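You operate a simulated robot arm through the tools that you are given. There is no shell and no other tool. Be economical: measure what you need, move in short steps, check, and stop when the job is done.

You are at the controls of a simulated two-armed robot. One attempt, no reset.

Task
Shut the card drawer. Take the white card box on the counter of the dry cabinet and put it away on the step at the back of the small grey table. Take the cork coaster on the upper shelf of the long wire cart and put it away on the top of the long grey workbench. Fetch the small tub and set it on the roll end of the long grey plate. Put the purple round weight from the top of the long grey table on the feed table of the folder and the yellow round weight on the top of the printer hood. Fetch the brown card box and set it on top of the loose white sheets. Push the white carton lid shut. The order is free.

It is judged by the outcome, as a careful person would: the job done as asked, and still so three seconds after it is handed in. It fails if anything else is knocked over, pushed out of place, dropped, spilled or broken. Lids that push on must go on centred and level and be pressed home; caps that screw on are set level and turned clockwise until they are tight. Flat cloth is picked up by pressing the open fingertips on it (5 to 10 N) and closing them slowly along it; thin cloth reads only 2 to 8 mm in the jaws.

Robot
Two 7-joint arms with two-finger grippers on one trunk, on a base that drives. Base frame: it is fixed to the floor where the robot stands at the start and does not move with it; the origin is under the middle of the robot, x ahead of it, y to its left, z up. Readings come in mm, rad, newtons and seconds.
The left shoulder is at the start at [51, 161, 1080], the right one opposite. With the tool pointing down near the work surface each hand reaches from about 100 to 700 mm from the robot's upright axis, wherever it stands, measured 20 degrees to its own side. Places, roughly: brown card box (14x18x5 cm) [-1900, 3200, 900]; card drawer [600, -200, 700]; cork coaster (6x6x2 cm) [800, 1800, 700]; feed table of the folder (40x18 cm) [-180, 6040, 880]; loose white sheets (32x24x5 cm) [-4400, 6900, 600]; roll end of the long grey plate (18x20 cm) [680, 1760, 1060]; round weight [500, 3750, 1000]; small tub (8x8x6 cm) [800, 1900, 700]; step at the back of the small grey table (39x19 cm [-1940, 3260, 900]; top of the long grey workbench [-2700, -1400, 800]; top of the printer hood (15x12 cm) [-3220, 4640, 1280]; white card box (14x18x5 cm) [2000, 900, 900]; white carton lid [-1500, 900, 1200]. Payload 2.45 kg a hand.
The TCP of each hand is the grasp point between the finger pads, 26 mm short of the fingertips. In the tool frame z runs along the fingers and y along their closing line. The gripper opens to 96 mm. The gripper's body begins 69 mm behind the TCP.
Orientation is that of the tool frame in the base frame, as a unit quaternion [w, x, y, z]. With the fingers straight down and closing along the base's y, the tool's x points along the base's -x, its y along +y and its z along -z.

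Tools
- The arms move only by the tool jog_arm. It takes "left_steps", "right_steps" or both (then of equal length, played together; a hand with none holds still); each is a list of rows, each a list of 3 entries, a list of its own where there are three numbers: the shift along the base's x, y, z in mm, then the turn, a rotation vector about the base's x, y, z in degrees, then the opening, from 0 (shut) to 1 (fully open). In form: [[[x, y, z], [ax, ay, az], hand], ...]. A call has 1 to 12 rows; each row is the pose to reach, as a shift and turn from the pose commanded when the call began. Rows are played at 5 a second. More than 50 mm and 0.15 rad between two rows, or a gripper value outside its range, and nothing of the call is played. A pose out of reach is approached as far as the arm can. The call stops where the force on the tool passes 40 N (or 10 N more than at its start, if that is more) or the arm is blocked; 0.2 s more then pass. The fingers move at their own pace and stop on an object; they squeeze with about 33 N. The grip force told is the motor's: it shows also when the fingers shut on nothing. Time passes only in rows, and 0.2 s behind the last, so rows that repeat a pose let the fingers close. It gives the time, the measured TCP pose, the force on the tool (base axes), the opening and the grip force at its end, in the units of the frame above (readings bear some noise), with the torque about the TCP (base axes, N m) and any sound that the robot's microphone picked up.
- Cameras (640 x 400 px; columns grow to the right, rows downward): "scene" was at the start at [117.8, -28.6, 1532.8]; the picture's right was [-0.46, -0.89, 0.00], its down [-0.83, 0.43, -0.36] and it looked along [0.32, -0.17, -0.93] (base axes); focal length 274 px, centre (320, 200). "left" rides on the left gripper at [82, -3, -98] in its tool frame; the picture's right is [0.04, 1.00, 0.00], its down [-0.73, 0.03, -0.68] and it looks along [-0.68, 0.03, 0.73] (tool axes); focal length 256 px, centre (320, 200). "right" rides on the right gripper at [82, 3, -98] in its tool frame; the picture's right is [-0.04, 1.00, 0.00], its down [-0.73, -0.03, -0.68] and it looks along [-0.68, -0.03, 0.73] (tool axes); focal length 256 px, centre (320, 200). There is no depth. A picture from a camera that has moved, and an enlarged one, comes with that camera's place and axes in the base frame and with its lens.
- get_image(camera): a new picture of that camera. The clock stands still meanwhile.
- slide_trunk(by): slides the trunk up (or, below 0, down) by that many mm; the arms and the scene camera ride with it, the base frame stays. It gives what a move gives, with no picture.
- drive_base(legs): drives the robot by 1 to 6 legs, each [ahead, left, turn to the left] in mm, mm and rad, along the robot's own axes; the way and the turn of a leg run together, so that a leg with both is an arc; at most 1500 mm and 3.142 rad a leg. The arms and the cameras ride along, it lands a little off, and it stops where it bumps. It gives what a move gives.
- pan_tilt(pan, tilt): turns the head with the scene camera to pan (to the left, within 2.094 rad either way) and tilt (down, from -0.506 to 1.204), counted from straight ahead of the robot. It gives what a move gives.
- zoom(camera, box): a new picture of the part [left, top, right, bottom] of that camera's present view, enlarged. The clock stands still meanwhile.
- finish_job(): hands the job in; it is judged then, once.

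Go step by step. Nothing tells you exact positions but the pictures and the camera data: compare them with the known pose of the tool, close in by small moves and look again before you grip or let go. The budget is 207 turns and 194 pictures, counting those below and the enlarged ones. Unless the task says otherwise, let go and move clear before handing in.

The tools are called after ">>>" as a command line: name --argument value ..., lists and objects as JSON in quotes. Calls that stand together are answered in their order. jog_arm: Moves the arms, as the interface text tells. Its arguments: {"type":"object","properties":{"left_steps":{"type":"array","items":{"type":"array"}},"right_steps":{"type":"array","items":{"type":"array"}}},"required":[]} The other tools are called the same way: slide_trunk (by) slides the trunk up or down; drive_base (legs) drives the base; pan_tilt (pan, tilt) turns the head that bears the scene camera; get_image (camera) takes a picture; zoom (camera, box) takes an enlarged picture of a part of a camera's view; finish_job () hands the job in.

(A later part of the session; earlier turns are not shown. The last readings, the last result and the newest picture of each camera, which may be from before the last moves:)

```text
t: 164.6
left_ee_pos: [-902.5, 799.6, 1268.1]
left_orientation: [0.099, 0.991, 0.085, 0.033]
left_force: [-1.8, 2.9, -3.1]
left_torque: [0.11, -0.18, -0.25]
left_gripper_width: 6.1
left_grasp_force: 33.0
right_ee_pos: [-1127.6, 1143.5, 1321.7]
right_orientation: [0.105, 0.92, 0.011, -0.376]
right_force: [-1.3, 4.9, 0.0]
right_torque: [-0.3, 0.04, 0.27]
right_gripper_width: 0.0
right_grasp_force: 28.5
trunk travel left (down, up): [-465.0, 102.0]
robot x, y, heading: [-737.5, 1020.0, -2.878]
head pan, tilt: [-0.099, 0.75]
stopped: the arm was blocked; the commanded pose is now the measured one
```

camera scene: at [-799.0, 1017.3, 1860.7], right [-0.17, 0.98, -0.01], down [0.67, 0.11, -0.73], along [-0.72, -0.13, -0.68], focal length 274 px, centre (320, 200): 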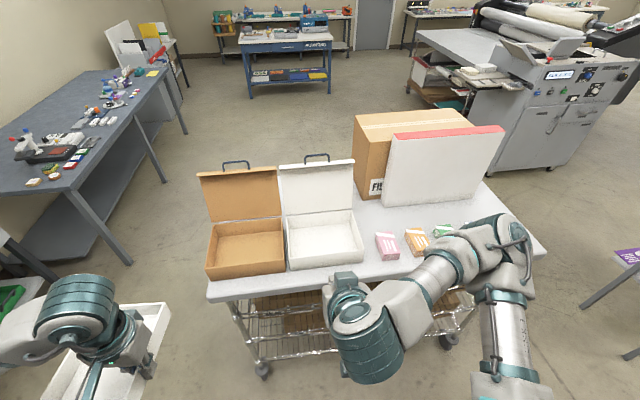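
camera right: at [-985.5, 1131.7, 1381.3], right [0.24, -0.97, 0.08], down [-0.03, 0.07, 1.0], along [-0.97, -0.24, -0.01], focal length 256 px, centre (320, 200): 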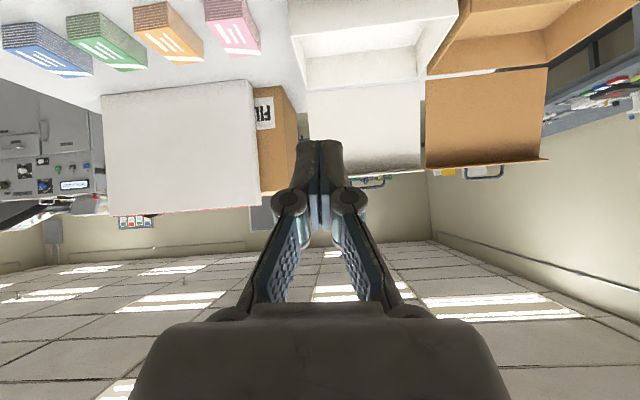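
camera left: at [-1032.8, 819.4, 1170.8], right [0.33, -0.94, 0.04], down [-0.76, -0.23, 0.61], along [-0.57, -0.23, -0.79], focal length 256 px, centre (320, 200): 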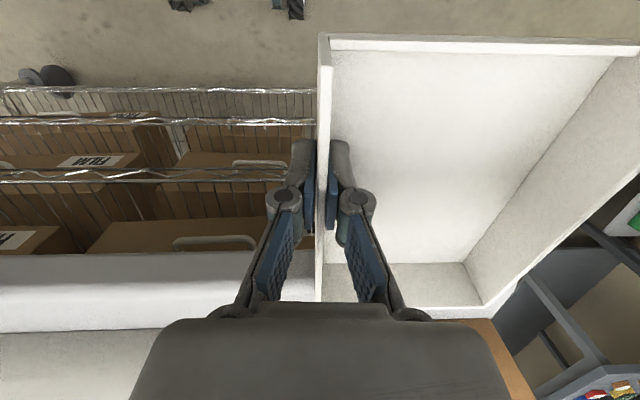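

It's still rocking but coming down, so I'll continue.

>>> slide_trunk --by -120

>>> slide_trunk --by -120

>>> slide_trunk --by -120

>>> slide_trunk --by -120

```text
t: 165.2
left_ee_pos: [-841.4, 626.0, 1213.6]
left_orientation: [0.036, 0.995, 0.086, 0.021]
left_force: [3.2, -1.3, -3.5]
left_torque: [0.24, 0.11, 0.25]
left_gripper_width: 6.0
left_grasp_force: 32.1
right_ee_pos: [-1063.3, 960.2, 1317.0]
right_orientation: [0.034, 0.911, 0.052, -0.407]
right_force: [1.5, -0.6, 0.2]
right_torque: [0.02, 0.08, -0.03]
right_gripper_width: 0.0
right_grasp_force: 28.8
trunk travel left (down, up): [-444.0, 122.0]
robot x, y, heading: [-723.8, 1002.7, -2.866]
head pan, tilt: [-0.099, 0.75]
stopped: the arm was blocked; the commanded pose is now the measured one
```

```text
t: 165.6
left_ee_pos: [-881.1, 797.5, 1236.8]
left_orientation: [0.112, 0.991, 0.067, 0.036]
left_force: [-15.3, 19.9, -16.9]
left_torque: [0.99, 0.05, -0.73]
left_gripper_width: 6.4
left_grasp_force: 32.8
right_ee_pos: [-1118.2, 1147.3, 1297.4]
right_orientation: [0.103, 0.919, -0.009, -0.381]
right_force: [-0.6, 5.6, 0.0]
right_torque: [-0.32, 0.02, 0.33]
right_gripper_width: 0.1
right_grasp_force: 28.8
trunk travel left (down, up): [-432.0, 134.0]
robot x, y, heading: [-726.0, 1018.2, -2.875]
head pan, tilt: [-0.099, 0.75]
stopped: the arm was blocked; the commanded pose is now the measured one
```

```text
t: 166.2
left_ee_pos: [-826.8, 620.4, 1187.5]
left_orientation: [0.036, 0.996, 0.077, 0.031]
left_force: [3.8, 0.0, -3.9]
left_torque: [0.26, 0.05, 0.25]
left_gripper_width: 6.4
left_grasp_force: 32.9
right_ee_pos: [-1055.6, 964.4, 1290.9]
right_orientation: [0.029, 0.91, 0.031, -0.412]
right_force: [1.0, -0.6, 0.8]
right_torque: [0.02, -0.01, -0.04]
right_gripper_width: 0.0
right_grasp_force: 28.1
trunk travel left (down, up): [-412.0, 155.0]
robot x, y, heading: [-717.4, 999.4, -2.87]
head pan, tilt: [-0.099, 0.75]
stopped: the arm was blocked; the commanded pose is now the measured one
```

```text
t: 166.7
left_ee_pos: [-864.5, 794.6, 1211.1]
left_orientation: [0.121, 0.99, 0.054, 0.048]
left_force: [-11.1, 13.7, -16.3]
left_torque: [1.22, 0.0, -0.65]
left_gripper_width: 7.6
left_grasp_force: 32.6
right_ee_pos: [-1111.5, 1153.1, 1267.7]
right_orientation: [0.102, 0.918, -0.027, -0.382]
right_force: [-0.7, 4.5, -1.2]
right_torque: [-0.27, 0.06, 0.22]
right_gripper_width: 0.1
right_grasp_force: 28.3
trunk travel left (down, up): [-399.0, 167.0]
robot x, y, heading: [-726.0, 1013.8, -2.87]
head pan, tilt: [-0.099, 0.75]
stopped: the arm was blocked; the commanded pose is now the measured one
```

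The rocking keeps tripping the check, and the reset adds to it. Head moves let time pass without that, so I'll pan slowly to let it die out.

>>> pan_tilt --pan 1.8 --tilt 0.7

>>> pan_tilt --pan 0.3 --tilt 1.0

>>> get_image --camera "scene"

```text
t: 168.5
left_ee_pos: [-852.1, 748.5, 1203.9]
left_orientation: [0.106, 0.991, 0.068, 0.048]
left_force: [-8.5, 8.3, -7.9]
left_torque: [0.55, -0.21, -0.7]
left_gripper_width: 8.0
left_grasp_force: 32.5
right_ee_pos: [-1099.5, 1104.0, 1277.6]
right_orientation: [0.09, 0.919, -0.016, -0.385]
right_force: [-0.4, 0.9, 0.7]
right_torque: [-0.09, -0.07, 0.06]
right_gripper_width: 0.0
right_grasp_force: 28.7
trunk travel left (down, up): [-399.0, 167.0]
robot x, y, heading: [-719.4, 1012.6, -2.871]
head pan, tilt: [1.799, 0.7]
```

```text
t: 170.1
left_ee_pos: [-825.5, 650.4, 1185.7]
left_orientation: [0.067, 0.995, 0.065, 0.04]
left_force: [-2.7, -2.4, -5.9]
left_torque: [0.46, -0.11, -0.77]
left_gripper_width: 6.1
left_grasp_force: 33.2
right_ee_pos: [-1060.2, 1000.0, 1280.3]
right_orientation: [0.051, 0.912, 0.025, -0.406]
right_force: [1.0, -3.4, 1.3]
right_torque: [0.14, 0.03, -0.15]
right_gripper_width: 0.1
right_grasp_force: 27.9
trunk travel left (down, up): [-399.0, 167.0]
robot x, y, heading: [-715.9, 991.8, -2.871]
head pan, tilt: [0.3, 1.0]
```

```text
110 pictures are left
camera scene: at [-745.2, 881.4, 1693.3], right [-0.54, 0.84, 0.04], down [0.7, 0.48, -0.53], along [-0.47, -0.25, -0.85], focal length 274 px, centre (320, 200)
```

scene: 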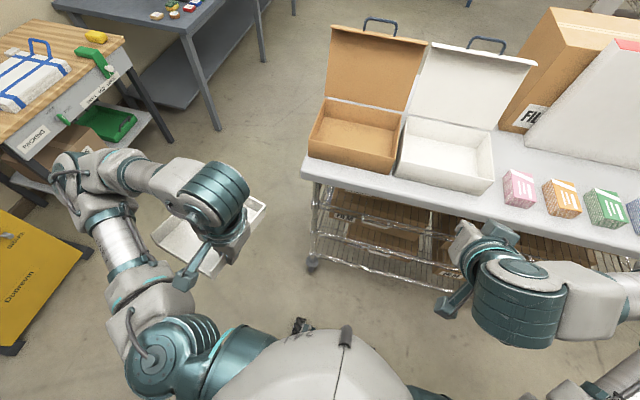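

It's calmer but still leaning back and forth. A couple more slow pans.

>>> pan_tilt --pan 1.8 --tilt 0.7

>>> pan_tilt --pan -1.8 --tilt 0.7

>>> pan_tilt --pan 0.3 --tilt 1.0

```text
t: 171.7
left_ee_pos: [-863.3, 782.8, 1208.9]
left_orientation: [0.109, 0.99, 0.065, 0.054]
left_force: [-1.7, 0.4, -2.4]
left_torque: [0.24, -0.26, -0.09]
left_gripper_width: 5.7
left_grasp_force: 32.8
right_ee_pos: [-1103.3, 1138.1, 1260.5]
right_orientation: [0.09, 0.915, 0.001, -0.392]
right_force: [-1.4, 1.1, 0.0]
right_torque: [-0.05, -0.05, 0.08]
right_gripper_width: 0.1
right_grasp_force: 28.0
trunk travel left (down, up): [-399.0, 167.0]
robot x, y, heading: [-720.9, 1022.4, -2.864]
head pan, tilt: [1.799, 0.7]
```

```text
t: 174.7
left_ee_pos: [-850.2, 740.6, 1204.3]
left_orientation: [0.091, 0.992, 0.07, 0.05]
left_force: [-0.8, 0.8, -2.7]
left_torque: [0.21, -0.17, -0.02]
left_gripper_width: 5.8
left_grasp_force: 32.1
right_ee_pos: [-1089.0, 1092.3, 1267.6]
right_orientation: [0.075, 0.914, 0.008, -0.399]
right_force: [0.8, 1.0, -0.1]
right_torque: [-0.07, 0.0, 0.05]
right_gripper_width: 0.2
right_grasp_force: 28.6
trunk travel left (down, up): [-399.0, 167.0]
robot x, y, heading: [-715.4, 1012.8, -2.863]
head pan, tilt: [-1.799, 0.7]
```

```text
t: 176.7
left_ee_pos: [-840.6, 709.1, 1202.1]
left_orientation: [0.082, 0.993, 0.07, 0.046]
left_force: [0.6, 0.9, -1.8]
left_torque: [0.11, -0.04, 0.04]
left_gripper_width: 6.2
left_grasp_force: 32.7
right_ee_pos: [-1075.3, 1060.7, 1275.2]
right_orientation: [0.066, 0.912, 0.011, -0.404]
right_force: [1.3, -0.2, 0.1]
right_torque: [-0.02, -0.03, 0.01]
right_gripper_width: 0.0
right_grasp_force: 28.5
trunk travel left (down, up): [-399.0, 167.0]
robot x, y, heading: [-719.4, 1001.9, -2.871]
head pan, tilt: [0.3, 1.0]
```

Settled now. I'll lower the trunk gently to a steadier height.

>>> slide_trunk --by -60

>>> jog_arm --left_steps '[[[-10, 0, 0], [0, -2, 0], 0], [[-20, -10, 0], [0, -4, 0], 0], [[-30, -20, 0], [0, -6, 0], 0], [[-40, -30, 0], [0, -8, 0], 0], [[-40, -30, 0], [0, -9, 0], 0]]'

>>> get_image --camera "scene"

```text
t: 177.4
left_ee_pos: [-870.9, 815.1, 1168.3]
left_orientation: [0.128, 0.989, 0.055, 0.058]
left_force: [-9.7, 15.2, -14.0]
left_torque: [0.9, -0.15, -0.63]
left_gripper_width: 6.0
left_grasp_force: 33.1
right_ee_pos: [-1120.8, 1172.4, 1217.4]
right_orientation: [0.109, 0.922, -0.032, -0.372]
right_force: [0.1, 4.4, -0.8]
right_torque: [-0.21, 0.07, 0.22]
right_gripper_width: 0.1
right_grasp_force: 28.5
trunk travel left (down, up): [-357.0, 210.0]
robot x, y, heading: [-722.5, 1022.5, -2.871]
head pan, tilt: [0.3, 1.0]
stopped: the arm was blocked; the commanded pose is now the measured one
```

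```text
t: 178.6
left_ee_pos: [-886.0, 709.7, 1158.9]
left_orientation: [0.108, 0.984, 0.049, 0.13]
left_force: [0.8, 0.3, -1.8]
left_torque: [0.2, -0.03, 0.03]
left_gripper_width: 6.0
left_grasp_force: 32.6
right_ee_pos: [-1096.5, 1095.7, 1231.4]
right_orientation: [0.08, 0.919, -0.014, -0.387]
right_force: [0.5, -0.2, 0.6]
right_torque: [0.05, 0.02, 0.02]
right_gripper_width: 0.2
right_grasp_force: 28.6
trunk travel left (down, up): [-357.0, 210.0]
robot x, y, heading: [-721.2, 1006.8, -2.871]
head pan, tilt: [0.3, 1.0]
```

```text
109 pictures are left
camera scene: at [-791.1, 985.5, 1653.0], right [-0.54, 0.84, -0.01], down [0.71, 0.45, -0.54], along [-0.45, -0.3, -0.84], focal length 274 px, centre (320, 200)
```

scene: 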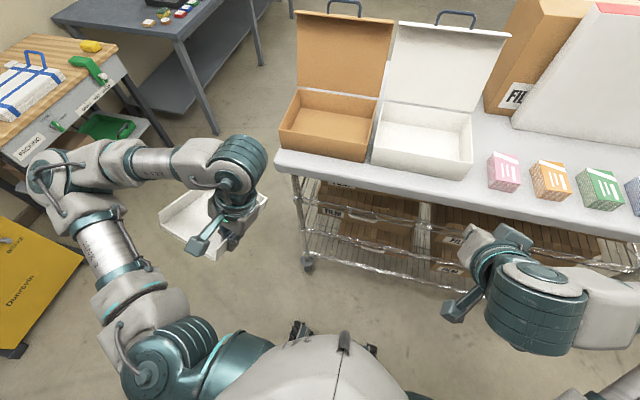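

The left tray is tilted about 20° after the rocking. I'll level it now and hold for a moment.

>>> jog_arm --left_steps '[[[0, 0, 0], [2.7, 4, 1], 0], [[-5, -5, 0], [5.5, 8, 2], 0], [[-10, -10, 0], [8.2, 12, 3], 0], [[-15, -15, 0], [11, 15.9, 4.2], 0], [[-15, -15, 0], [11, 15.9, 4.2], 0], [[-15, -15, 0], [11, 15.9, 4.2], 0], [[-15, -15, 0], [11, 15.9, 4.2], 0]]'

>>> pan_tilt --pan -0.1 --tilt 0.6

>>> get_image --camera "scene"

```text
t: 180.4
left_ee_pos: [-910.8, 722.9, 1161.8]
left_orientation: [0.007, 0.996, 0.084, 0.002]
left_force: [0.3, 0.4, -2.5]
left_torque: [0.22, -0.11, 0.0]
left_gripper_width: 5.9
left_grasp_force: 32.9
right_ee_pos: [-1107.3, 1123.6, 1228.6]
right_orientation: [0.088, 0.921, -0.023, -0.38]
right_force: [0.1, -0.2, -0.3]
right_torque: [0.0, -0.01, -0.04]
right_gripper_width: 0.2
right_grasp_force: 28.2
trunk travel left (down, up): [-357.0, 210.0]
robot x, y, heading: [-724.8, 1023.8, -2.867]
head pan, tilt: [0.3, 1.0]
stopped in row 7 (left hand): the arm was blocked; the commanded pose is now the measured one
```

```text
t: 181.3
left_ee_pos: [-913.4, 735.6, 1163.3]
left_orientation: [0.01, 0.996, 0.083, 0.001]
left_force: [-0.5, 1.4, -2.4]
left_torque: [0.18, -0.08, -0.04]
left_gripper_width: 6.0
left_grasp_force: 32.8
right_ee_pos: [-1108.6, 1137.3, 1227.8]
right_orientation: [0.091, 0.92, -0.024, -0.38]
right_force: [-0.6, 0.9, -1.0]
right_torque: [-0.01, -0.07, 0.03]
right_gripper_width: 0.0
right_grasp_force: 28.3
trunk travel left (down, up): [-357.0, 210.0]
robot x, y, heading: [-726.0, 1022.7, -2.866]
head pan, tilt: [-0.099, 0.6]
```

```text
108 pictures are left
camera scene: at [-831.9, 1050.0, 1684.2], right [-0.17, 0.99, -0.03], down [0.57, 0.07, -0.82], along [-0.81, -0.15, -0.57], focal length 274 px, centre (320, 200)
```

scene: 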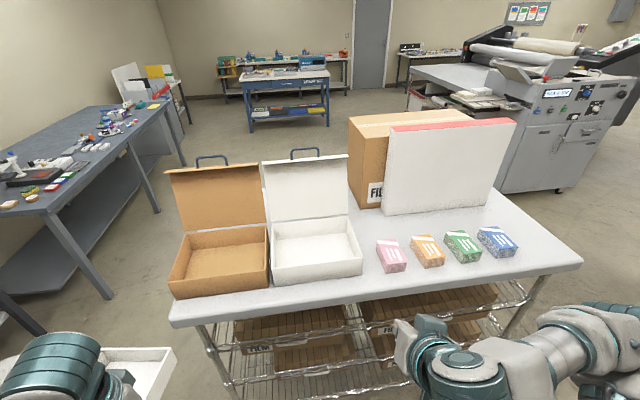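

All level again. I'll straighten the right hand and raise it, tuck the left tray back and up, then move forward in two short legs.

>>> jog_arm --left_steps '[[[10, 3, 15], [0, 0, 0], 0], [[20, 6, 30], [0, 0, 0], 0], [[30, 9, 45], [0, 0, 0], 0], [[45, 12, 60], [0, 0, 0], 0], [[58, 16, 80], [0, 0, 0], 0]]' --right_steps '[[[4, -12, 26], [2.1, 0.3, 2.8], 0], [[8, -25, 52], [4.2, 0.6, 5.7], 0], [[12, -38, 78], [6.3, 0.9, 8.5], 0], [[15, -50, 104], [8.4, 1.2, 11.4], 0], [[18, -63, 130], [10.5, 1.5, 14.2], 0]]'

>>> drive_base --legs '[[110, 0, 0]]'

>>> drive_base --legs '[[80, 0, 0]]'

>>> get_image --camera "scene"

>>> get_image --camera "right"

```text
t: 182.7
left_ee_pos: [-849.5, 728.3, 1240.9]
left_orientation: [0.005, 0.996, 0.087, 0.002]
left_force: [-0.2, 1.4, -2.9]
left_torque: [0.2, -0.07, -0.02]
left_gripper_width: 6.1
left_grasp_force: 32.3
right_ee_pos: [-1086.7, 1051.1, 1360.1]
right_orientation: [0.05, 0.915, 0.129, -0.378]
right_force: [-0.5, 0.7, -0.5]
right_torque: [0.0, -0.01, 0.01]
right_gripper_width: 0.0
right_grasp_force: 28.3
trunk travel left (down, up): [-357.0, 210.0]
robot x, y, heading: [-726.7, 1014.6, -2.87]
head pan, tilt: [-0.099, 0.6]
stopped in row 5 (left hand): the arm was blocked; the commanded pose is now the measured one
```

```text
t: 183.9
left_ee_pos: [-965.8, 749.0, 1250.8]
left_orientation: [0.021, 0.996, 0.083, 0.003]
left_force: [-1.1, 0.9, -3.4]
left_torque: [0.11, -0.12, -0.13]
left_gripper_width: 5.9
left_grasp_force: 32.3
right_ee_pos: [-1203.8, 1075.0, 1355.3]
right_orientation: [0.067, 0.916, 0.122, -0.377]
right_force: [-1.0, 0.8, -0.4]
right_torque: [-0.04, -0.11, 0.11]
right_gripper_width: 0.0
right_grasp_force: 28.2
trunk travel left (down, up): [-357.0, 210.0]
robot x, y, heading: [-834.0, 993.0, -2.873]
head pan, tilt: [-0.099, 0.6]
```

```text
t: 185.0
left_ee_pos: [-1028.4, 684.9, 1244.9]
left_orientation: [0.007, 0.997, 0.082, -0.001]
left_force: [0.4, 0.1, -2.1]
left_torque: [0.19, -0.14, 0.02]
left_gripper_width: 6.3
left_grasp_force: 32.4
right_ee_pos: [-1266.0, 1009.0, 1362.1]
right_orientation: [0.051, 0.915, 0.128, -0.38]
right_force: [-0.2, 0.5, -0.3]
right_torque: [-0.01, -0.02, 0.01]
right_gripper_width: 0.1
right_grasp_force: 28.4
trunk travel left (down, up): [-357.0, 210.0]
robot x, y, heading: [-909.4, 968.5, -2.868]
head pan, tilt: [-0.099, 0.6]
```

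```text
107 pictures are left
camera scene: at [-1004.3, 982.5, 1685.4], right [-0.17, 0.99, -0.02], down [0.56, 0.08, -0.83], along [-0.81, -0.15, -0.56], focal length 274 px, centre (320, 200)
```

scene: 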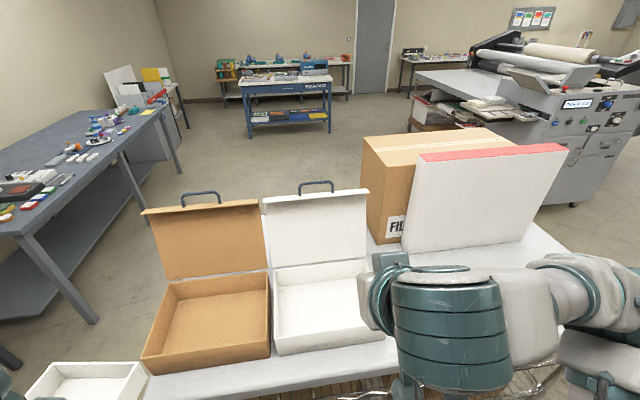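

```text
106 pictures are left
camera right: at [-1142.5, 1040.0, 1373.7], right [0.24, -0.97, 0.02], down [-0.04, 0.01, 1.0], along [-0.97, -0.24, -0.04], focal length 256 px, centre (320, 200)
```

right: 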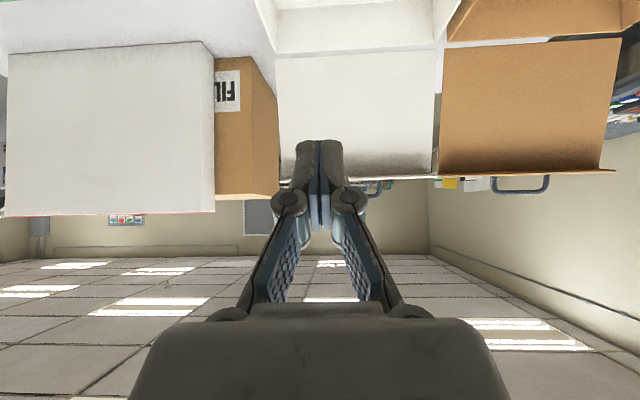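

The lid top is at z≈1320 and the hand is about 65 mm right of the lid's handle. I'll go over the lid's top edge at z 1388, stopping with the fingertips just behind it.

>>> jog_arm --right_steps '[[[0, 0, 28], [0, 0, 0], 0], [[-38, -10, 28], [0, 0, 0], 0], [[-78, -20, 28], [0, 0, 0], 0], [[-118, -30, 28], [0, 0, 0], 0], [[-158, -41, 28], [0, 0, 0], 0], [[-198, -52, 28], [0, 0, 0], 0], [[-236, -62, 28], [0, 0, 0], 0], [[-274, -72, 28], [0, 0, 0], 0], [[-312, -82, 28], [0, 0, 0], 0]]'

>>> get_image --camera "scene"

>>> get_image --camera "right"

```text
t: 187.2
left_ee_pos: [-1006.0, 607.2, 1226.2]
left_orientation: [-0.023, 0.996, 0.088, -0.005]
left_force: [0.7, -0.6, -3.9]
left_torque: [0.22, -0.17, 0.09]
left_gripper_width: 5.9
left_grasp_force: 32.2
right_ee_pos: [-1549.8, 836.2, 1397.0]
right_orientation: [0.024, 0.911, 0.143, -0.386]
right_force: [0.9, -0.5, 0.4]
right_torque: [0.01, 0.11, -0.04]
right_gripper_width: 0.0
right_grasp_force: 27.9
trunk travel left (down, up): [-357.0, 210.0]
robot x, y, heading: [-902.4, 956.0, -2.87]
head pan, tilt: [-0.099, 0.6]
stopped in row 9 (right hand): the arm was blocked; the commanded pose is now the measured one
```

```text
105 pictures are left
camera scene: at [-983.8, 875.0, 1683.8], right [-0.17, 0.98, 0.04], down [0.55, 0.13, -0.82], along [-0.82, -0.12, -0.56], focal length 274 px, centre (320, 200)
```

scene: 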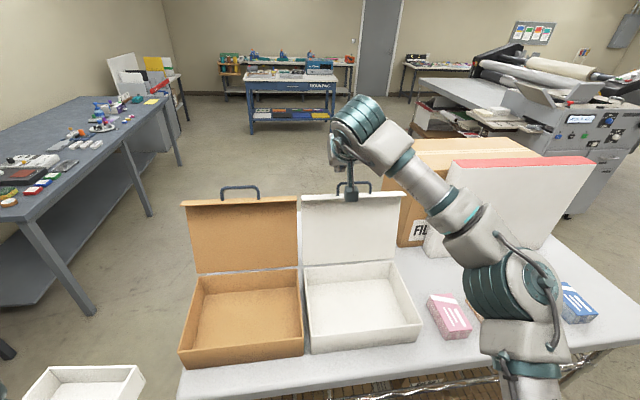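

```text
104 pictures are left
camera right: at [-1427.5, 867.4, 1407.9], right [0.25, -0.97, -0.04], down [-0.02, -0.04, 1.0], along [-0.97, -0.25, -0.03], focal length 256 px, centre (320, 200)
```

right: 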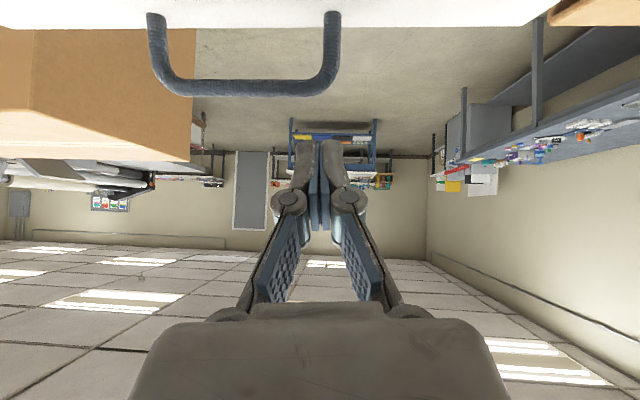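

The hand is over the lid top but the body rocked again. I'll pan to let it settle and then see where the hand is.

>>> pan_tilt --pan -1.2 --tilt 0.6

>>> pan_tilt --pan 1.2 --tilt 0.6

>>> pan_tilt --pan -0.1 --tilt 0.6

>>> get_image --camera "right"

>>> get_image --camera "scene"

```text
t: 188.5
left_ee_pos: [-1031.7, 693.5, 1246.5]
left_orientation: [0.007, 0.997, 0.082, -0.001]
left_force: [-2.2, 1.7, -3.2]
left_torque: [0.15, -0.16, -0.12]
left_gripper_width: 6.1
left_grasp_force: 32.6
right_ee_pos: [-1579.7, 931.5, 1389.6]
right_orientation: [0.052, 0.914, 0.128, -0.381]
right_force: [-1.9, 1.2, -0.2]
right_torque: [-0.07, -0.11, 0.16]
right_gripper_width: 0.0
right_grasp_force: 29.2
trunk travel left (down, up): [-357.0, 210.0]
robot x, y, heading: [-915.7, 971.0, -2.871]
head pan, tilt: [-1.201, 0.6]
```

```text
t: 190.7
left_ee_pos: [-1003.4, 602.3, 1229.4]
left_orientation: [-0.029, 0.996, 0.089, -0.007]
left_force: [1.4, -1.3, -3.3]
left_torque: [0.18, -0.09, 0.14]
left_gripper_width: 6.1
left_grasp_force: 32.9
right_ee_pos: [-1546.1, 825.1, 1399.0]
right_orientation: [0.022, 0.911, 0.144, -0.386]
right_force: [1.5, -2.9, -0.5]
right_torque: [0.14, 0.2, -0.2]
right_gripper_width: 0.0
right_grasp_force: 28.7
trunk travel left (down, up): [-357.0, 210.0]
robot x, y, heading: [-907.2, 950.5, -2.869]
head pan, tilt: [1.201, 0.6]
```

```text
t: 192.2
left_ee_pos: [-1033.3, 698.3, 1247.4]
left_orientation: [0.012, 0.996, 0.083, 0.0]
left_force: [-3.3, 0.7, -2.6]
left_torque: [0.24, -0.18, -0.15]
left_gripper_width: 5.8
left_grasp_force: 32.3
right_ee_pos: [-1582.1, 940.5, 1390.8]
right_orientation: [0.053, 0.915, 0.126, -0.38]
right_force: [-3.4, 3.0, 0.1]
right_torque: [-0.19, -0.22, 0.19]
right_gripper_width: 0.0
right_grasp_force: 28.7
trunk travel left (down, up): [-357.0, 210.0]
robot x, y, heading: [-911.5, 971.8, -2.865]
head pan, tilt: [-0.099, 0.6]
```

```text
103 pictures are left
camera right: at [-1459.5, 971.5, 1401.7], right [0.24, -0.97, 0.03], down [-0.04, 0.02, 1.0], along [-0.97, -0.25, -0.04], focal length 256 px, centre (320, 200)
```

right: 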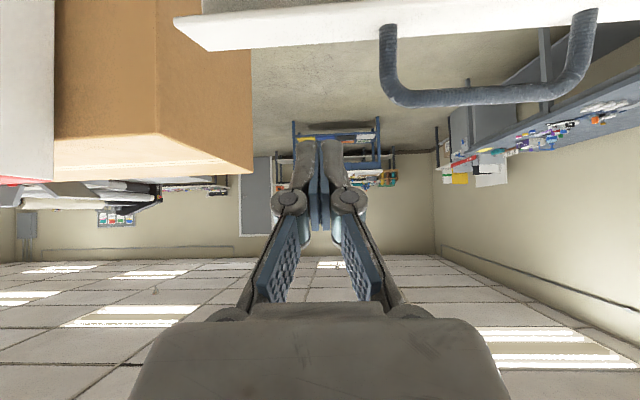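

```text
102 pictures are left
camera scene: at [-1020.9, 1004.2, 1684.1], right [-0.17, 0.98, -0.03], down [0.57, 0.07, -0.82], along [-0.81, -0.16, -0.57], focal length 274 px, centre (320, 200)
```

scene: 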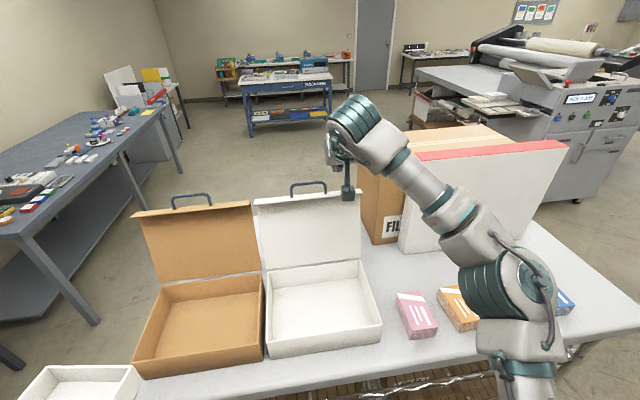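

The big pans may be feeding the rocking, so I'll use tiny tilts to pass time instead.

>>> pan_tilt --pan -0.1 --tilt 0.62

>>> pan_tilt --pan -0.1 --tilt 0.6

>>> pan_tilt --pan -0.1 --tilt 0.62

>>> pan_tilt --pan -0.1 --tilt 0.6

>>> pan_tilt --pan -0.1 --tilt 0.62

>>> pan_tilt --pan -0.1 --tilt 0.6

```text
t: 192.8
left_ee_pos: [-1008.0, 599.5, 1225.1]
left_orientation: [-0.023, 0.996, 0.086, -0.001]
left_force: [1.2, 0.5, -2.5]
left_torque: [0.22, -0.15, 0.08]
left_gripper_width: 6.0
left_grasp_force: 32.5
right_ee_pos: [-1552.6, 831.2, 1392.7]
right_orientation: [0.022, 0.913, 0.14, -0.383]
right_force: [0.6, -2.3, -1.1]
right_torque: [0.13, 0.18, -0.19]
right_gripper_width: 0.2
right_grasp_force: 28.4
trunk travel left (down, up): [-357.0, 210.0]
robot x, y, heading: [-905.6, 953.1, -2.88]
head pan, tilt: [-0.099, 0.62]
```

```text
t: 193.4
left_ee_pos: [-1016.2, 645.6, 1237.3]
left_orientation: [-0.021, 0.996, 0.087, -0.007]
left_force: [-0.3, 1.0, -2.8]
left_torque: [0.15, -0.11, -0.01]
left_gripper_width: 5.8
left_grasp_force: 32.4
right_ee_pos: [-1561.3, 871.8, 1395.4]
right_orientation: [0.036, 0.913, 0.135, -0.384]
right_force: [0.4, 0.4, 1.2]
right_torque: [-0.03, -0.03, 0.05]
right_gripper_width: 0.2
right_grasp_force: 28.4
trunk travel left (down, up): [-357.0, 210.0]
robot x, y, heading: [-908.0, 960.3, -2.868]
head pan, tilt: [-0.099, 0.6]
```

```text
t: 194.0
left_ee_pos: [-1028.5, 691.2, 1245.9]
left_orientation: [0.01, 0.996, 0.084, -0.002]
left_force: [-1.0, 0.7, -2.6]
left_torque: [0.23, -0.13, -0.13]
left_gripper_width: 6.1
left_grasp_force: 32.5
right_ee_pos: [-1579.5, 931.1, 1392.7]
right_orientation: [0.052, 0.913, 0.128, -0.383]
right_force: [-2.5, 2.7, 0.5]
right_torque: [-0.12, -0.19, 0.17]
right_gripper_width: 0.0
right_grasp_force: 28.5
trunk travel left (down, up): [-357.0, 210.0]
robot x, y, heading: [-913.4, 970.6, -2.866]
head pan, tilt: [-0.099, 0.62]
```

```text
t: 194.6
left_ee_pos: [-1003.2, 587.1, 1224.3]
left_orientation: [-0.027, 0.996, 0.089, -0.004]
left_force: [1.6, -1.6, -2.3]
left_torque: [0.23, -0.09, 0.16]
left_gripper_width: 6.4
left_grasp_force: 32.7
right_ee_pos: [-1545.9, 814.9, 1394.6]
right_orientation: [0.018, 0.911, 0.145, -0.385]
right_force: [2.7, -4.1, -1.1]
right_torque: [0.21, 0.19, -0.19]
right_gripper_width: 0.0
right_grasp_force: 28.5
trunk travel left (down, up): [-357.0, 210.0]
robot x, y, heading: [-901.4, 949.9, -2.878]
head pan, tilt: [-0.099, 0.6]
```

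```text
t: 195.2
left_ee_pos: [-1024.3, 669.0, 1239.5]
left_orientation: [-0.012, 0.996, 0.087, -0.005]
left_force: [-0.9, 0.8, -3.0]
left_torque: [0.24, -0.16, -0.06]
left_gripper_width: 6.0
left_grasp_force: 32.7
right_ee_pos: [-1570.7, 897.3, 1390.3]
right_orientation: [0.042, 0.914, 0.133, -0.382]
right_force: [-0.8, 0.8, 0.6]
right_torque: [-0.08, -0.07, 0.07]
right_gripper_width: 0.0
right_grasp_force: 28.3
trunk travel left (down, up): [-357.0, 210.0]
robot x, y, heading: [-908.6, 967.6, -2.866]
head pan, tilt: [-0.099, 0.62]
```

```text
t: 195.8
left_ee_pos: [-1023.1, 674.3, 1242.3]
left_orientation: [0.004, 0.996, 0.086, -0.002]
left_force: [0.3, -0.6, -3.0]
left_torque: [0.27, -0.1, -0.09]
left_gripper_width: 5.9
left_grasp_force: 32.7
right_ee_pos: [-1573.2, 912.6, 1395.5]
right_orientation: [0.046, 0.913, 0.131, -0.385]
right_force: [0.0, 0.8, 0.3]
right_torque: [-0.03, -0.13, 0.06]
right_gripper_width: 0.0
right_grasp_force: 28.4
trunk travel left (down, up): [-357.0, 210.0]
robot x, y, heading: [-912.5, 970.9, -2.871]
head pan, tilt: [-0.099, 0.6]
```

The rocking persists at this trunk height. I'll draw the hand back off the lid, lower the trunk to its steady height, and retry with the arm reaching higher instead.

>>> jog_arm --right_steps '[[[38, 10, 0], [0, 0, 0], 0], [[76, 21, 0], [0, 0, 0], 0], [[115, 32, 0], [0, 0, 0], 0], [[154, 43, 0], [0, 0, 0], 0], [[193, 54, 0], [0, 0, 0], 0], [[231, 65, 0], [0, 0, 0], 0]]'

>>> slide_trunk --by -100

>>> pan_tilt --pan -0.1 --tilt 0.62

>>> pan_tilt --pan -0.1 --tilt 0.6

```text
t: 197.4
left_ee_pos: [-993.4, 568.7, 1219.3]
left_orientation: [-0.049, 0.994, 0.094, -0.012]
left_force: [2.8, -3.1, -2.8]
left_torque: [0.3, -0.02, 0.2]
left_gripper_width: 6.0
left_grasp_force: 32.8
right_ee_pos: [-1300.3, 850.6, 1397.3]
right_orientation: [0.009, 0.909, 0.149, -0.39]
right_force: [1.8, -2.4, -1.2]
right_torque: [0.16, 0.18, -0.21]
right_gripper_width: 0.2
right_grasp_force: 28.4
trunk travel left (down, up): [-357.0, 210.0]
robot x, y, heading: [-905.3, 951.2, -2.865]
head pan, tilt: [-0.099, 0.6]
stopped in row 6 (right hand): the arm was blocked; the commanded pose is now the measured one
```

```text
t: 198.8
left_ee_pos: [-1042.4, 667.3, 1130.0]
left_orientation: [-0.016, 0.996, 0.087, 0.031]
left_force: [-1.4, 1.0, -2.6]
left_torque: [0.22, -0.2, -0.2]
left_gripper_width: 6.0
left_grasp_force: 32.1
right_ee_pos: [-1336.8, 969.1, 1294.3]
right_orientation: [0.045, 0.913, 0.13, -0.384]
right_force: [-2.3, 1.5, 1.1]
right_torque: [-0.08, -0.17, 0.13]
right_gripper_width: 0.0
right_grasp_force: 28.6
trunk travel left (down, up): [-257.0, 310.0]
robot x, y, heading: [-912.7, 965.9, -2.867]
head pan, tilt: [-0.099, 0.6]
```

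```text
t: 199.4
left_ee_pos: [-1019.6, 587.1, 1110.7]
left_orientation: [-0.042, 0.994, 0.091, 0.033]
left_force: [-0.2, 0.8, -4.1]
left_torque: [0.18, -0.13, 0.08]
left_gripper_width: 5.7
left_grasp_force: 32.4
right_ee_pos: [-1310.3, 880.7, 1293.4]
right_orientation: [0.017, 0.911, 0.143, -0.387]
right_force: [0.5, 1.0, -2.3]
right_torque: [0.0, 0.12, 0.0]
right_gripper_width: 0.1
right_grasp_force: 28.5
trunk travel left (down, up): [-257.0, 310.0]
robot x, y, heading: [-902.2, 948.4, -2.87]
head pan, tilt: [-0.099, 0.62]
```

```text
t: 200.0
left_ee_pos: [-1020.2, 593.9, 1114.1]
left_orientation: [-0.054, 0.994, 0.094, 0.024]
left_force: [1.1, -0.1, -1.9]
left_torque: [0.22, -0.07, 0.15]
left_gripper_width: 5.7
left_grasp_force: 32.5
right_ee_pos: [-1307.9, 879.4, 1298.0]
right_orientation: [0.017, 0.91, 0.142, -0.39]
right_force: [1.8, -0.8, -0.1]
right_torque: [0.03, 0.11, -0.04]
right_gripper_width: 0.1
right_grasp_force: 28.6
trunk travel left (down, up): [-257.0, 310.0]
robot x, y, heading: [-907.4, 947.6, -2.863]
head pan, tilt: [-0.099, 0.6]
```

>>> pan_tilt --pan -0.1 --tilt 0.61

>>> pan_tilt --pan -0.1 --tilt 0.6

>>> pan_tilt --pan -0.1 --tilt 0.61

>>> pan_tilt --pan -0.1 --tilt 0.6

```text
t: 200.6
left_ee_pos: [-1044.7, 667.8, 1128.9]
left_orientation: [-0.019, 0.995, 0.087, 0.032]
left_force: [-2.0, 2.3, -2.7]
left_torque: [0.14, -0.2, -0.11]
left_gripper_width: 6.2
left_grasp_force: 32.6
right_ee_pos: [-1336.9, 967.8, 1292.2]
right_orientation: [0.046, 0.913, 0.131, -0.383]
right_force: [-1.6, 0.7, -0.5]
right_torque: [-0.06, -0.12, 0.06]
right_gripper_width: 0.0
right_grasp_force: 28.3
trunk travel left (down, up): [-257.0, 310.0]
robot x, y, heading: [-910.3, 965.7, -2.868]
head pan, tilt: [-0.099, 0.611]
```

```text
t: 201.2
left_ee_pos: [-1024.0, 601.4, 1113.0]
left_orientation: [-0.038, 0.995, 0.091, 0.032]
left_force: [0.5, 0.6, -3.4]
left_torque: [0.18, -0.04, 0.04]
left_gripper_width: 6.0
left_grasp_force: 32.6
right_ee_pos: [-1316.0, 896.9, 1294.3]
right_orientation: [0.022, 0.911, 0.141, -0.386]
right_force: [0.6, 0.5, -0.4]
right_torque: [-0.01, 0.04, -0.02]
right_gripper_width: 0.0
right_grasp_force: 28.6
trunk travel left (down, up): [-257.0, 310.0]
robot x, y, heading: [-905.3, 956.3, -2.869]
head pan, tilt: [-0.099, 0.6]
```

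```text
t: 201.8
left_ee_pos: [-1016.8, 581.3, 1111.4]
left_orientation: [-0.057, 0.994, 0.094, 0.025]
left_force: [1.9, -1.9, -1.5]
left_torque: [0.24, -0.11, 0.11]
left_gripper_width: 6.1
left_grasp_force: 33.1
right_ee_pos: [-1304.5, 866.3, 1299.1]
right_orientation: [0.014, 0.91, 0.146, -0.388]
right_force: [1.2, -1.1, -0.8]
right_torque: [0.04, 0.15, -0.07]
right_gripper_width: 0.0
right_grasp_force: 28.8
trunk travel left (down, up): [-257.0, 310.0]
robot x, y, heading: [-909.0, 946.6, -2.862]
head pan, tilt: [-0.099, 0.611]
```

```text
t: 202.4
left_ee_pos: [-1043.2, 662.7, 1126.0]
left_orientation: [-0.025, 0.995, 0.087, 0.033]
left_force: [-2.4, 1.6, -2.8]
left_torque: [0.14, -0.21, -0.16]
left_gripper_width: 6.1
left_grasp_force: 32.4
right_ee_pos: [-1335.7, 960.5, 1293.7]
right_orientation: [0.042, 0.913, 0.13, -0.384]
right_force: [-2.7, 1.8, 0.9]
right_torque: [-0.08, -0.17, 0.13]
right_gripper_width: 0.0
right_grasp_force: 28.7
trunk travel left (down, up): [-257.0, 310.0]
robot x, y, heading: [-911.8, 964.3, -2.868]
head pan, tilt: [-0.099, 0.6]
```

It is a slow, lightly damped side sway. I'll pass more time with tilt-only head moves, which don't feed it.

>>> pan_tilt --pan -0.1 --tilt -0.4

>>> pan_tilt --pan -0.1 --tilt 1.1

>>> pan_tilt --pan -0.1 --tilt -0.4

>>> pan_tilt --pan -0.1 --tilt 1.1

>>> pan_tilt --pan -0.1 --tilt -0.4

>>> pan_tilt --pan -0.1 --tilt 1.1

>>> pan_tilt --pan -0.1 --tilt 0.6

```text
t: 203.7
left_ee_pos: [-1013.7, 569.0, 1105.9]
left_orientation: [-0.056, 0.994, 0.093, 0.028]
left_force: [2.4, -1.6, -2.7]
left_torque: [0.26, -0.02, 0.16]
left_gripper_width: 5.6
left_grasp_force: 32.7
right_ee_pos: [-1302.6, 854.2, 1297.6]
right_orientation: [0.011, 0.909, 0.147, -0.389]
right_force: [2.0, -1.9, -0.5]
right_torque: [0.08, 0.15, -0.16]
right_gripper_width: 0.0
right_grasp_force: 28.2
trunk travel left (down, up): [-257.0, 310.0]
robot x, y, heading: [-907.2, 943.1, -2.865]
head pan, tilt: [-0.099, -0.4]
```

```text
t: 205.3
left_ee_pos: [-1022.2, 601.1, 1115.6]
left_orientation: [-0.052, 0.994, 0.093, 0.025]
left_force: [0.4, 0.3, -2.5]
left_torque: [0.24, -0.07, 0.06]
left_gripper_width: 6.1
left_grasp_force: 32.9
right_ee_pos: [-1312.2, 889.2, 1297.6]
right_orientation: [0.021, 0.91, 0.142, -0.388]
right_force: [0.9, -0.2, -0.6]
right_torque: [0.04, 0.08, -0.03]
right_gripper_width: 0.0
right_grasp_force: 28.1
trunk travel left (down, up): [-257.0, 310.0]
robot x, y, heading: [-908.9, 946.7, -2.873]
head pan, tilt: [-0.099, 1.1]
```

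```text
t: 206.9
left_ee_pos: [-1041.3, 655.9, 1126.1]
left_orientation: [-0.028, 0.995, 0.087, 0.03]
left_force: [-1.9, 1.4, -3.4]
left_torque: [0.23, -0.21, -0.14]
left_gripper_width: 5.9
left_grasp_force: 32.7
right_ee_pos: [-1333.2, 951.5, 1293.7]
right_orientation: [0.04, 0.913, 0.13, -0.384]
right_force: [-2.3, 1.2, 1.7]
right_torque: [-0.04, -0.17, 0.03]
right_gripper_width: 0.0
right_grasp_force: 28.3
trunk travel left (down, up): [-257.0, 310.0]
robot x, y, heading: [-907.3, 960.2, -2.865]
head pan, tilt: [-0.099, -0.4]
```

```text
t: 208.5
left_ee_pos: [-1040.1, 656.7, 1126.6]
left_orientation: [-0.017, 0.996, 0.087, 0.033]
left_force: [-2.1, 0.6, -2.8]
left_torque: [0.27, -0.16, -0.17]
left_gripper_width: 6.1
left_grasp_force: 32.9
right_ee_pos: [-1334.2, 959.6, 1293.3]
right_orientation: [0.042, 0.913, 0.131, -0.385]
right_force: [-1.8, 1.3, -0.1]
right_torque: [-0.07, -0.17, 0.09]
right_gripper_width: 0.0
right_grasp_force: 28.5
trunk travel left (down, up): [-257.0, 310.0]
robot x, y, heading: [-911.9, 962.6, -2.866]
head pan, tilt: [-0.099, 1.1]
```

```text
t: 210.1
left_ee_pos: [-1023.4, 607.4, 1115.2]
left_orientation: [-0.036, 0.995, 0.091, 0.032]
left_force: [0.6, -0.1, -2.2]
left_torque: [0.2, -0.1, 0.05]
left_gripper_width: 5.9
left_grasp_force: 32.8
right_ee_pos: [-1317.0, 902.3, 1295.4]
right_orientation: [0.024, 0.911, 0.14, -0.387]
right_force: [0.0, 0.5, 0.6]
right_torque: [0.0, 0.0, 0.0]
right_gripper_width: 0.0
right_grasp_force: 28.6
trunk travel left (down, up): [-257.0, 310.0]
robot x, y, heading: [-906.5, 952.1, -2.875]
head pan, tilt: [-0.099, -0.4]
```

```text
t: 211.7
left_ee_pos: [-1014.6, 568.2, 1107.1]
left_orientation: [-0.054, 0.994, 0.093, 0.029]
left_force: [3.6, -2.0, -2.5]
left_torque: [0.29, 0.0, 0.21]
left_gripper_width: 6.0
left_grasp_force: 33.3
right_ee_pos: [-1304.4, 855.4, 1299.0]
right_orientation: [0.011, 0.91, 0.147, -0.389]
right_force: [1.3, -3.0, -0.9]
right_torque: [0.16, 0.13, -0.13]
right_gripper_width: 0.1
right_grasp_force: 28.3
trunk travel left (down, up): [-257.0, 310.0]
robot x, y, heading: [-904.7, 944.9, -2.872]
head pan, tilt: [-0.099, 1.1]
```

```text
t: 212.6
left_ee_pos: [-1016.0, 573.3, 1105.8]
left_orientation: [-0.049, 0.994, 0.092, 0.031]
left_force: [1.9, -1.4, -2.6]
left_torque: [0.22, -0.11, 0.14]
left_gripper_width: 6.0
left_grasp_force: 32.4
right_ee_pos: [-1306.8, 863.4, 1297.3]
right_orientation: [0.012, 0.911, 0.145, -0.387]
right_force: [1.9, -2.7, -0.8]
right_torque: [0.09, 0.14, -0.12]
right_gripper_width: 0.0
right_grasp_force: 28.6
trunk travel left (down, up): [-257.0, 310.0]
robot x, y, heading: [-904.8, 948.6, -2.872]
head pan, tilt: [-0.099, 0.6]
```

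The sway is self-sustaining here. I'll drive back 300 mm to break it and check again.

>>> drive_base --legs '[[-300, 0, 0]]'

>>> pan_tilt --pan -0.1 --tilt 1.1

>>> pan_tilt --pan -0.1 --tilt 0.6

>>> pan_tilt --pan -0.1 --tilt 0.8

```text
t: 214.7
left_ee_pos: [-750.6, 732.0, 1125.0]
left_orientation: [-0.02, 0.996, 0.085, 0.033]
left_force: [-0.8, 0.5, -3.5]
left_torque: [0.26, -0.12, -0.13]
left_gripper_width: 6.0
left_grasp_force: 33.0
right_ee_pos: [-1043.1, 1032.5, 1295.0]
right_orientation: [0.038, 0.913, 0.131, -0.385]
right_force: [-1.2, 1.0, 1.6]
right_torque: [-0.05, -0.12, 0.05]
right_gripper_width: 0.1
right_grasp_force: 28.6
trunk travel left (down, up): [-257.0, 310.0]
robot x, y, heading: [-623.6, 1043.3, -2.87]
head pan, tilt: [-0.099, 0.6]
```

```text
t: 215.6
left_ee_pos: [-754.4, 757.4, 1131.0]
left_orientation: [-0.009, 0.996, 0.084, 0.033]
left_force: [-1.6, 0.8, -2.8]
left_torque: [0.22, -0.14, -0.07]
left_gripper_width: 6.1
left_grasp_force: 33.1
right_ee_pos: [-1049.3, 1062.9, 1294.2]
right_orientation: [0.046, 0.913, 0.127, -0.384]
right_force: [-1.0, 0.8, 0.5]
right_torque: [-0.05, -0.12, 0.08]
right_gripper_width: 0.0
right_grasp_force: 28.9
trunk travel left (down, up): [-257.0, 310.0]
robot x, y, heading: [-630.6, 1049.1, -2.871]
head pan, tilt: [-0.099, 1.1]
```

```text
t: 216.5
left_ee_pos: [-755.9, 764.6, 1131.8]
left_orientation: [-0.008, 0.996, 0.082, 0.032]
left_force: [-2.9, 0.1, -3.3]
left_torque: [0.22, -0.2, -0.15]
left_gripper_width: 6.1
left_grasp_force: 32.3
right_ee_pos: [-1051.0, 1070.6, 1293.4]
right_orientation: [0.049, 0.913, 0.125, -0.385]
right_force: [-0.8, 2.0, 0.2]
right_torque: [-0.07, -0.17, 0.09]
right_gripper_width: 0.1
right_grasp_force: 28.7
trunk travel left (down, up): [-257.0, 310.0]
robot x, y, heading: [-622.3, 1052.1, -2.87]
head pan, tilt: [-0.099, 0.6]
```

```text
t: 217.2
left_ee_pos: [-748.8, 737.1, 1126.7]
left_orientation: [-0.017, 0.996, 0.086, 0.032]
left_force: [0.0, 0.2, -3.2]
left_torque: [0.22, -0.14, -0.07]
left_gripper_width: 6.2
left_grasp_force: 32.5
right_ee_pos: [-1041.6, 1040.8, 1295.1]
right_orientation: [0.04, 0.912, 0.131, -0.387]
right_force: [0.4, -0.3, 0.4]
right_torque: [-0.03, -0.02, 0.05]
right_gripper_width: 0.0
right_grasp_force: 28.5
trunk travel left (down, up): [-257.0, 310.0]
robot x, y, heading: [-625.8, 1048.2, -2.873]
head pan, tilt: [-0.099, 0.799]
```

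It's smaller now. I'll lower the trunk another 120 mm and let it settle.

>>> slide_trunk --by -120

>>> pan_tilt --pan -0.1 --tilt 0.3

>>> pan_tilt --pan -0.1 --tilt 0.6

>>> pan_tilt --pan -0.1 --tilt 0.3

>>> pan_tilt --pan -0.1 --tilt 0.6

```text
t: 218.7
left_ee_pos: [-732.4, 683.8, 994.3]
left_orientation: [-0.04, 0.995, 0.087, 0.026]
left_force: [-4.9, -5.2, -2.2]
left_torque: [0.25, -0.03, -0.86]
left_gripper_width: 5.9
left_grasp_force: 32.8
right_ee_pos: [-1022.0, 977.7, 1178.8]
right_orientation: [0.02, 0.91, 0.141, -0.389]
right_force: [1.6, -3.1, -0.4]
right_torque: [0.08, 0.15, -0.18]
right_gripper_width: 0.1
right_grasp_force: 28.6
trunk travel left (down, up): [-137.0, 430.0]
robot x, y, heading: [-620.3, 1035.2, -2.874]
head pan, tilt: [-0.099, 0.799]
```

```text
t: 219.7
left_ee_pos: [-738.5, 703.9, 998.2]
left_orientation: [-0.031, 0.995, 0.087, 0.029]
left_force: [-5.2, -1.9, -3.3]
left_torque: [0.06, -0.09, -0.96]
left_gripper_width: 5.9
left_grasp_force: 33.2
right_ee_pos: [-1030.2, 1002.3, 1176.6]
right_orientation: [0.029, 0.911, 0.137, -0.387]
right_force: [-0.1, -0.4, -0.8]
right_torque: [0.01, 0.06, -0.04]
right_gripper_width: 0.0
right_grasp_force: 28.7
trunk travel left (down, up): [-137.0, 430.0]
robot x, y, heading: [-620.9, 1040.1, -2.872]
head pan, tilt: [-0.099, 0.3]
```

```text
t: 220.5
left_ee_pos: [-736.9, 697.1, 995.7]
left_orientation: [-0.034, 0.995, 0.088, 0.029]
left_force: [-3.1, -2.3, -2.7]
left_torque: [0.42, 0.13, -0.64]
left_gripper_width: 6.0
left_grasp_force: 33.4
right_ee_pos: [-1029.4, 992.3, 1177.1]
right_orientation: [0.025, 0.911, 0.139, -0.387]
right_force: [-0.1, -0.6, 0.0]
right_torque: [0.03, 0.06, -0.06]
right_gripper_width: 0.0
right_grasp_force: 28.6
trunk travel left (down, up): [-137.0, 430.0]
robot x, y, heading: [-619.3, 1038.1, -2.867]
head pan, tilt: [-0.099, 0.6]
```

```text
t: 221.3
left_ee_pos: [-734.8, 690.5, 996.0]
left_orientation: [-0.038, 0.995, 0.088, 0.028]
left_force: [-5.5, -4.0, -2.4]
left_torque: [0.09, -0.08, -0.91]
left_gripper_width: 6.2
left_grasp_force: 33.1
right_ee_pos: [-1026.1, 985.8, 1178.7]
right_orientation: [0.023, 0.91, 0.141, -0.388]
right_force: [0.7, -0.3, 0.0]
right_torque: [0.03, 0.04, -0.06]
right_gripper_width: 0.0
right_grasp_force: 28.7
trunk travel left (down, up): [-137.0, 430.0]
robot x, y, heading: [-620.3, 1037.5, -2.873]
head pan, tilt: [-0.099, 0.3]
```

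```text
t: 222.1
left_ee_pos: [-732.1, 686.7, 994.4]
left_orientation: [-0.039, 0.995, 0.088, 0.028]
left_force: [-4.9, -4.1, -1.9]
left_torque: [0.12, -0.06, -0.89]
left_gripper_width: 6.4
left_grasp_force: 33.6
right_ee_pos: [-1025.1, 980.4, 1178.6]
right_orientation: [0.022, 0.91, 0.142, -0.388]
right_force: [0.4, -1.0, -1.2]
right_torque: [0.03, 0.12, -0.11]
right_gripper_width: 0.0
right_grasp_force: 28.2
trunk travel left (down, up): [-137.0, 430.0]
robot x, y, heading: [-621.5, 1036.5, -2.866]
head pan, tilt: [-0.099, 0.6]
```

Settled at this height. The left tray seems to be touching its own arm, so I'll move that hand forward a bit, then take the tray to the small grey table before returning for the lid.

>>> jog_arm --left_steps '[[[-25, -7, 0], [0, 0, 0], 0], [[-50, -14, 0], [0, 0, 0], 0], [[-75, -21, 5], [0, 2, 0], 0], [[-100, -28, 10], [-2, 4, 0], 0], [[-120, -34, 10], [-4, 4, 0], 0]]' --right_steps '[[[10, 3, -10], [1.5, -6, 0], 0], [[20, 6, -20], [3, -12, 0], 0], [[30, 9, -30], [5, -18, 0], 0], [[40, 12, -40], [7, -24, 0], 0], [[50, 14, -50], [9, -31, 0], 0]]'

>>> pan_tilt --pan -1.3 --tilt 0.4

>>> get_image --camera "scene"

>>> get_image --camera "left"

```text
t: 223.5
left_ee_pos: [-860.7, 695.5, 1015.2]
left_orientation: [0.007, 0.996, 0.084, -0.01]
left_force: [0.4, 0.4, -3.0]
left_torque: [0.27, -0.11, -0.01]
left_gripper_width: 6.2
left_grasp_force: 32.5
right_ee_pos: [-980.6, 1041.9, 1129.1]
right_orientation: [-0.002, 0.982, 0.148, -0.12]
right_force: [1.1, -0.5, 0.0]
right_torque: [0.08, 0.05, 0.0]
right_gripper_width: 0.0
right_grasp_force: 28.6
trunk travel left (down, up): [-137.0, 430.0]
robot x, y, heading: [-627.1, 1052.1, -2.872]
head pan, tilt: [-0.099, 0.6]
stopped in row 5 (left hand): the arm was blocked; the commanded pose is now the measured one
```

```text
t: 224.9
left_ee_pos: [-872.0, 726.2, 1021.1]
left_orientation: [0.02, 0.996, 0.081, -0.008]
left_force: [-0.8, 1.3, -2.8]
left_torque: [0.16, -0.12, -0.08]
left_gripper_width: 6.2
left_grasp_force: 32.8
right_ee_pos: [-993.0, 1074.4, 1126.6]
right_orientation: [0.01, 0.983, 0.143, -0.118]
right_force: [-1.3, 0.5, 0.5]
right_torque: [-0.06, -0.06, 0.0]
right_gripper_width: 0.3
right_grasp_force: 28.6
trunk travel left (down, up): [-137.0, 430.0]
robot x, y, heading: [-629.5, 1057.1, -2.872]
head pan, tilt: [-1.3, 0.4]
```

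```text
101 pictures are left
camera scene: at [-844.3, 1111.8, 1468.4], right [0.86, 0.52, 0.0], down [0.21, -0.35, -0.91], along [-0.47, 0.78, -0.41], focal length 274 px, centre (320, 200)
```

scene: 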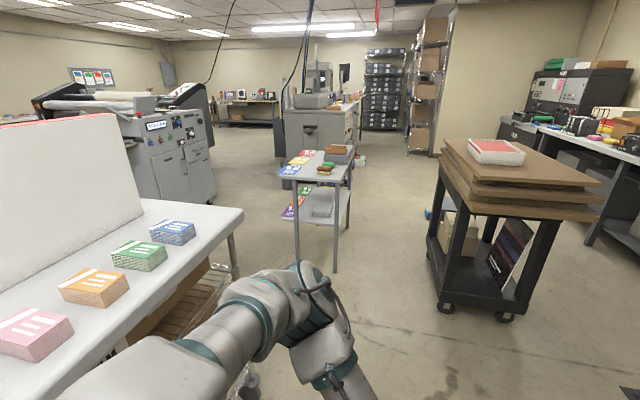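

```text
100 pictures are left
camera left: at [-790.0, 747.3, 1116.0], right [0.2, -0.98, 0.04], down [-0.71, -0.12, 0.69], along [-0.67, -0.17, -0.72], focal length 256 px, centre (320, 200)
```

left: 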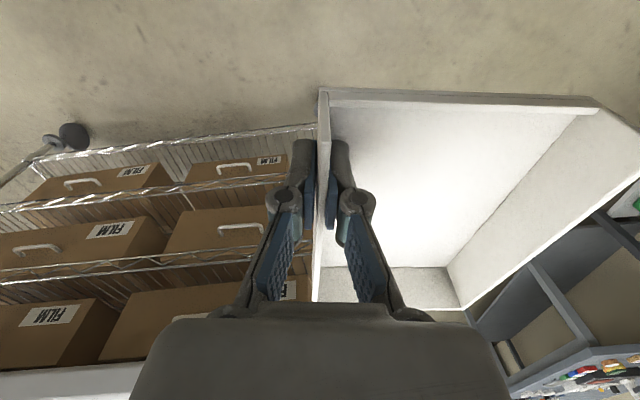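

The tray is still gripped (it slid slightly forward in the fingers). I'll zoom on the small grey table ahead.

>>> zoom --camera "scene" --box '[250, 120, 390, 290]'

```text
2.35 times, centred on (320, 205) of scene
camera zoom: at [-844.3, 1111.8, 1468.4], right [0.86, 0.52, 0.0], down [0.21, -0.35, -0.91], along [-0.47, 0.78, -0.41], focal length 644 px, centre (320, 188)
```

zoom: 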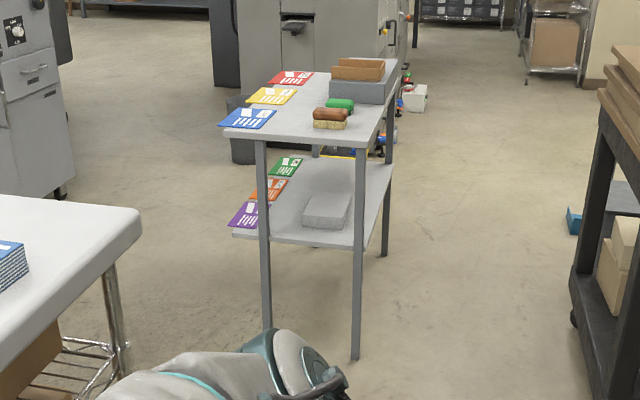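

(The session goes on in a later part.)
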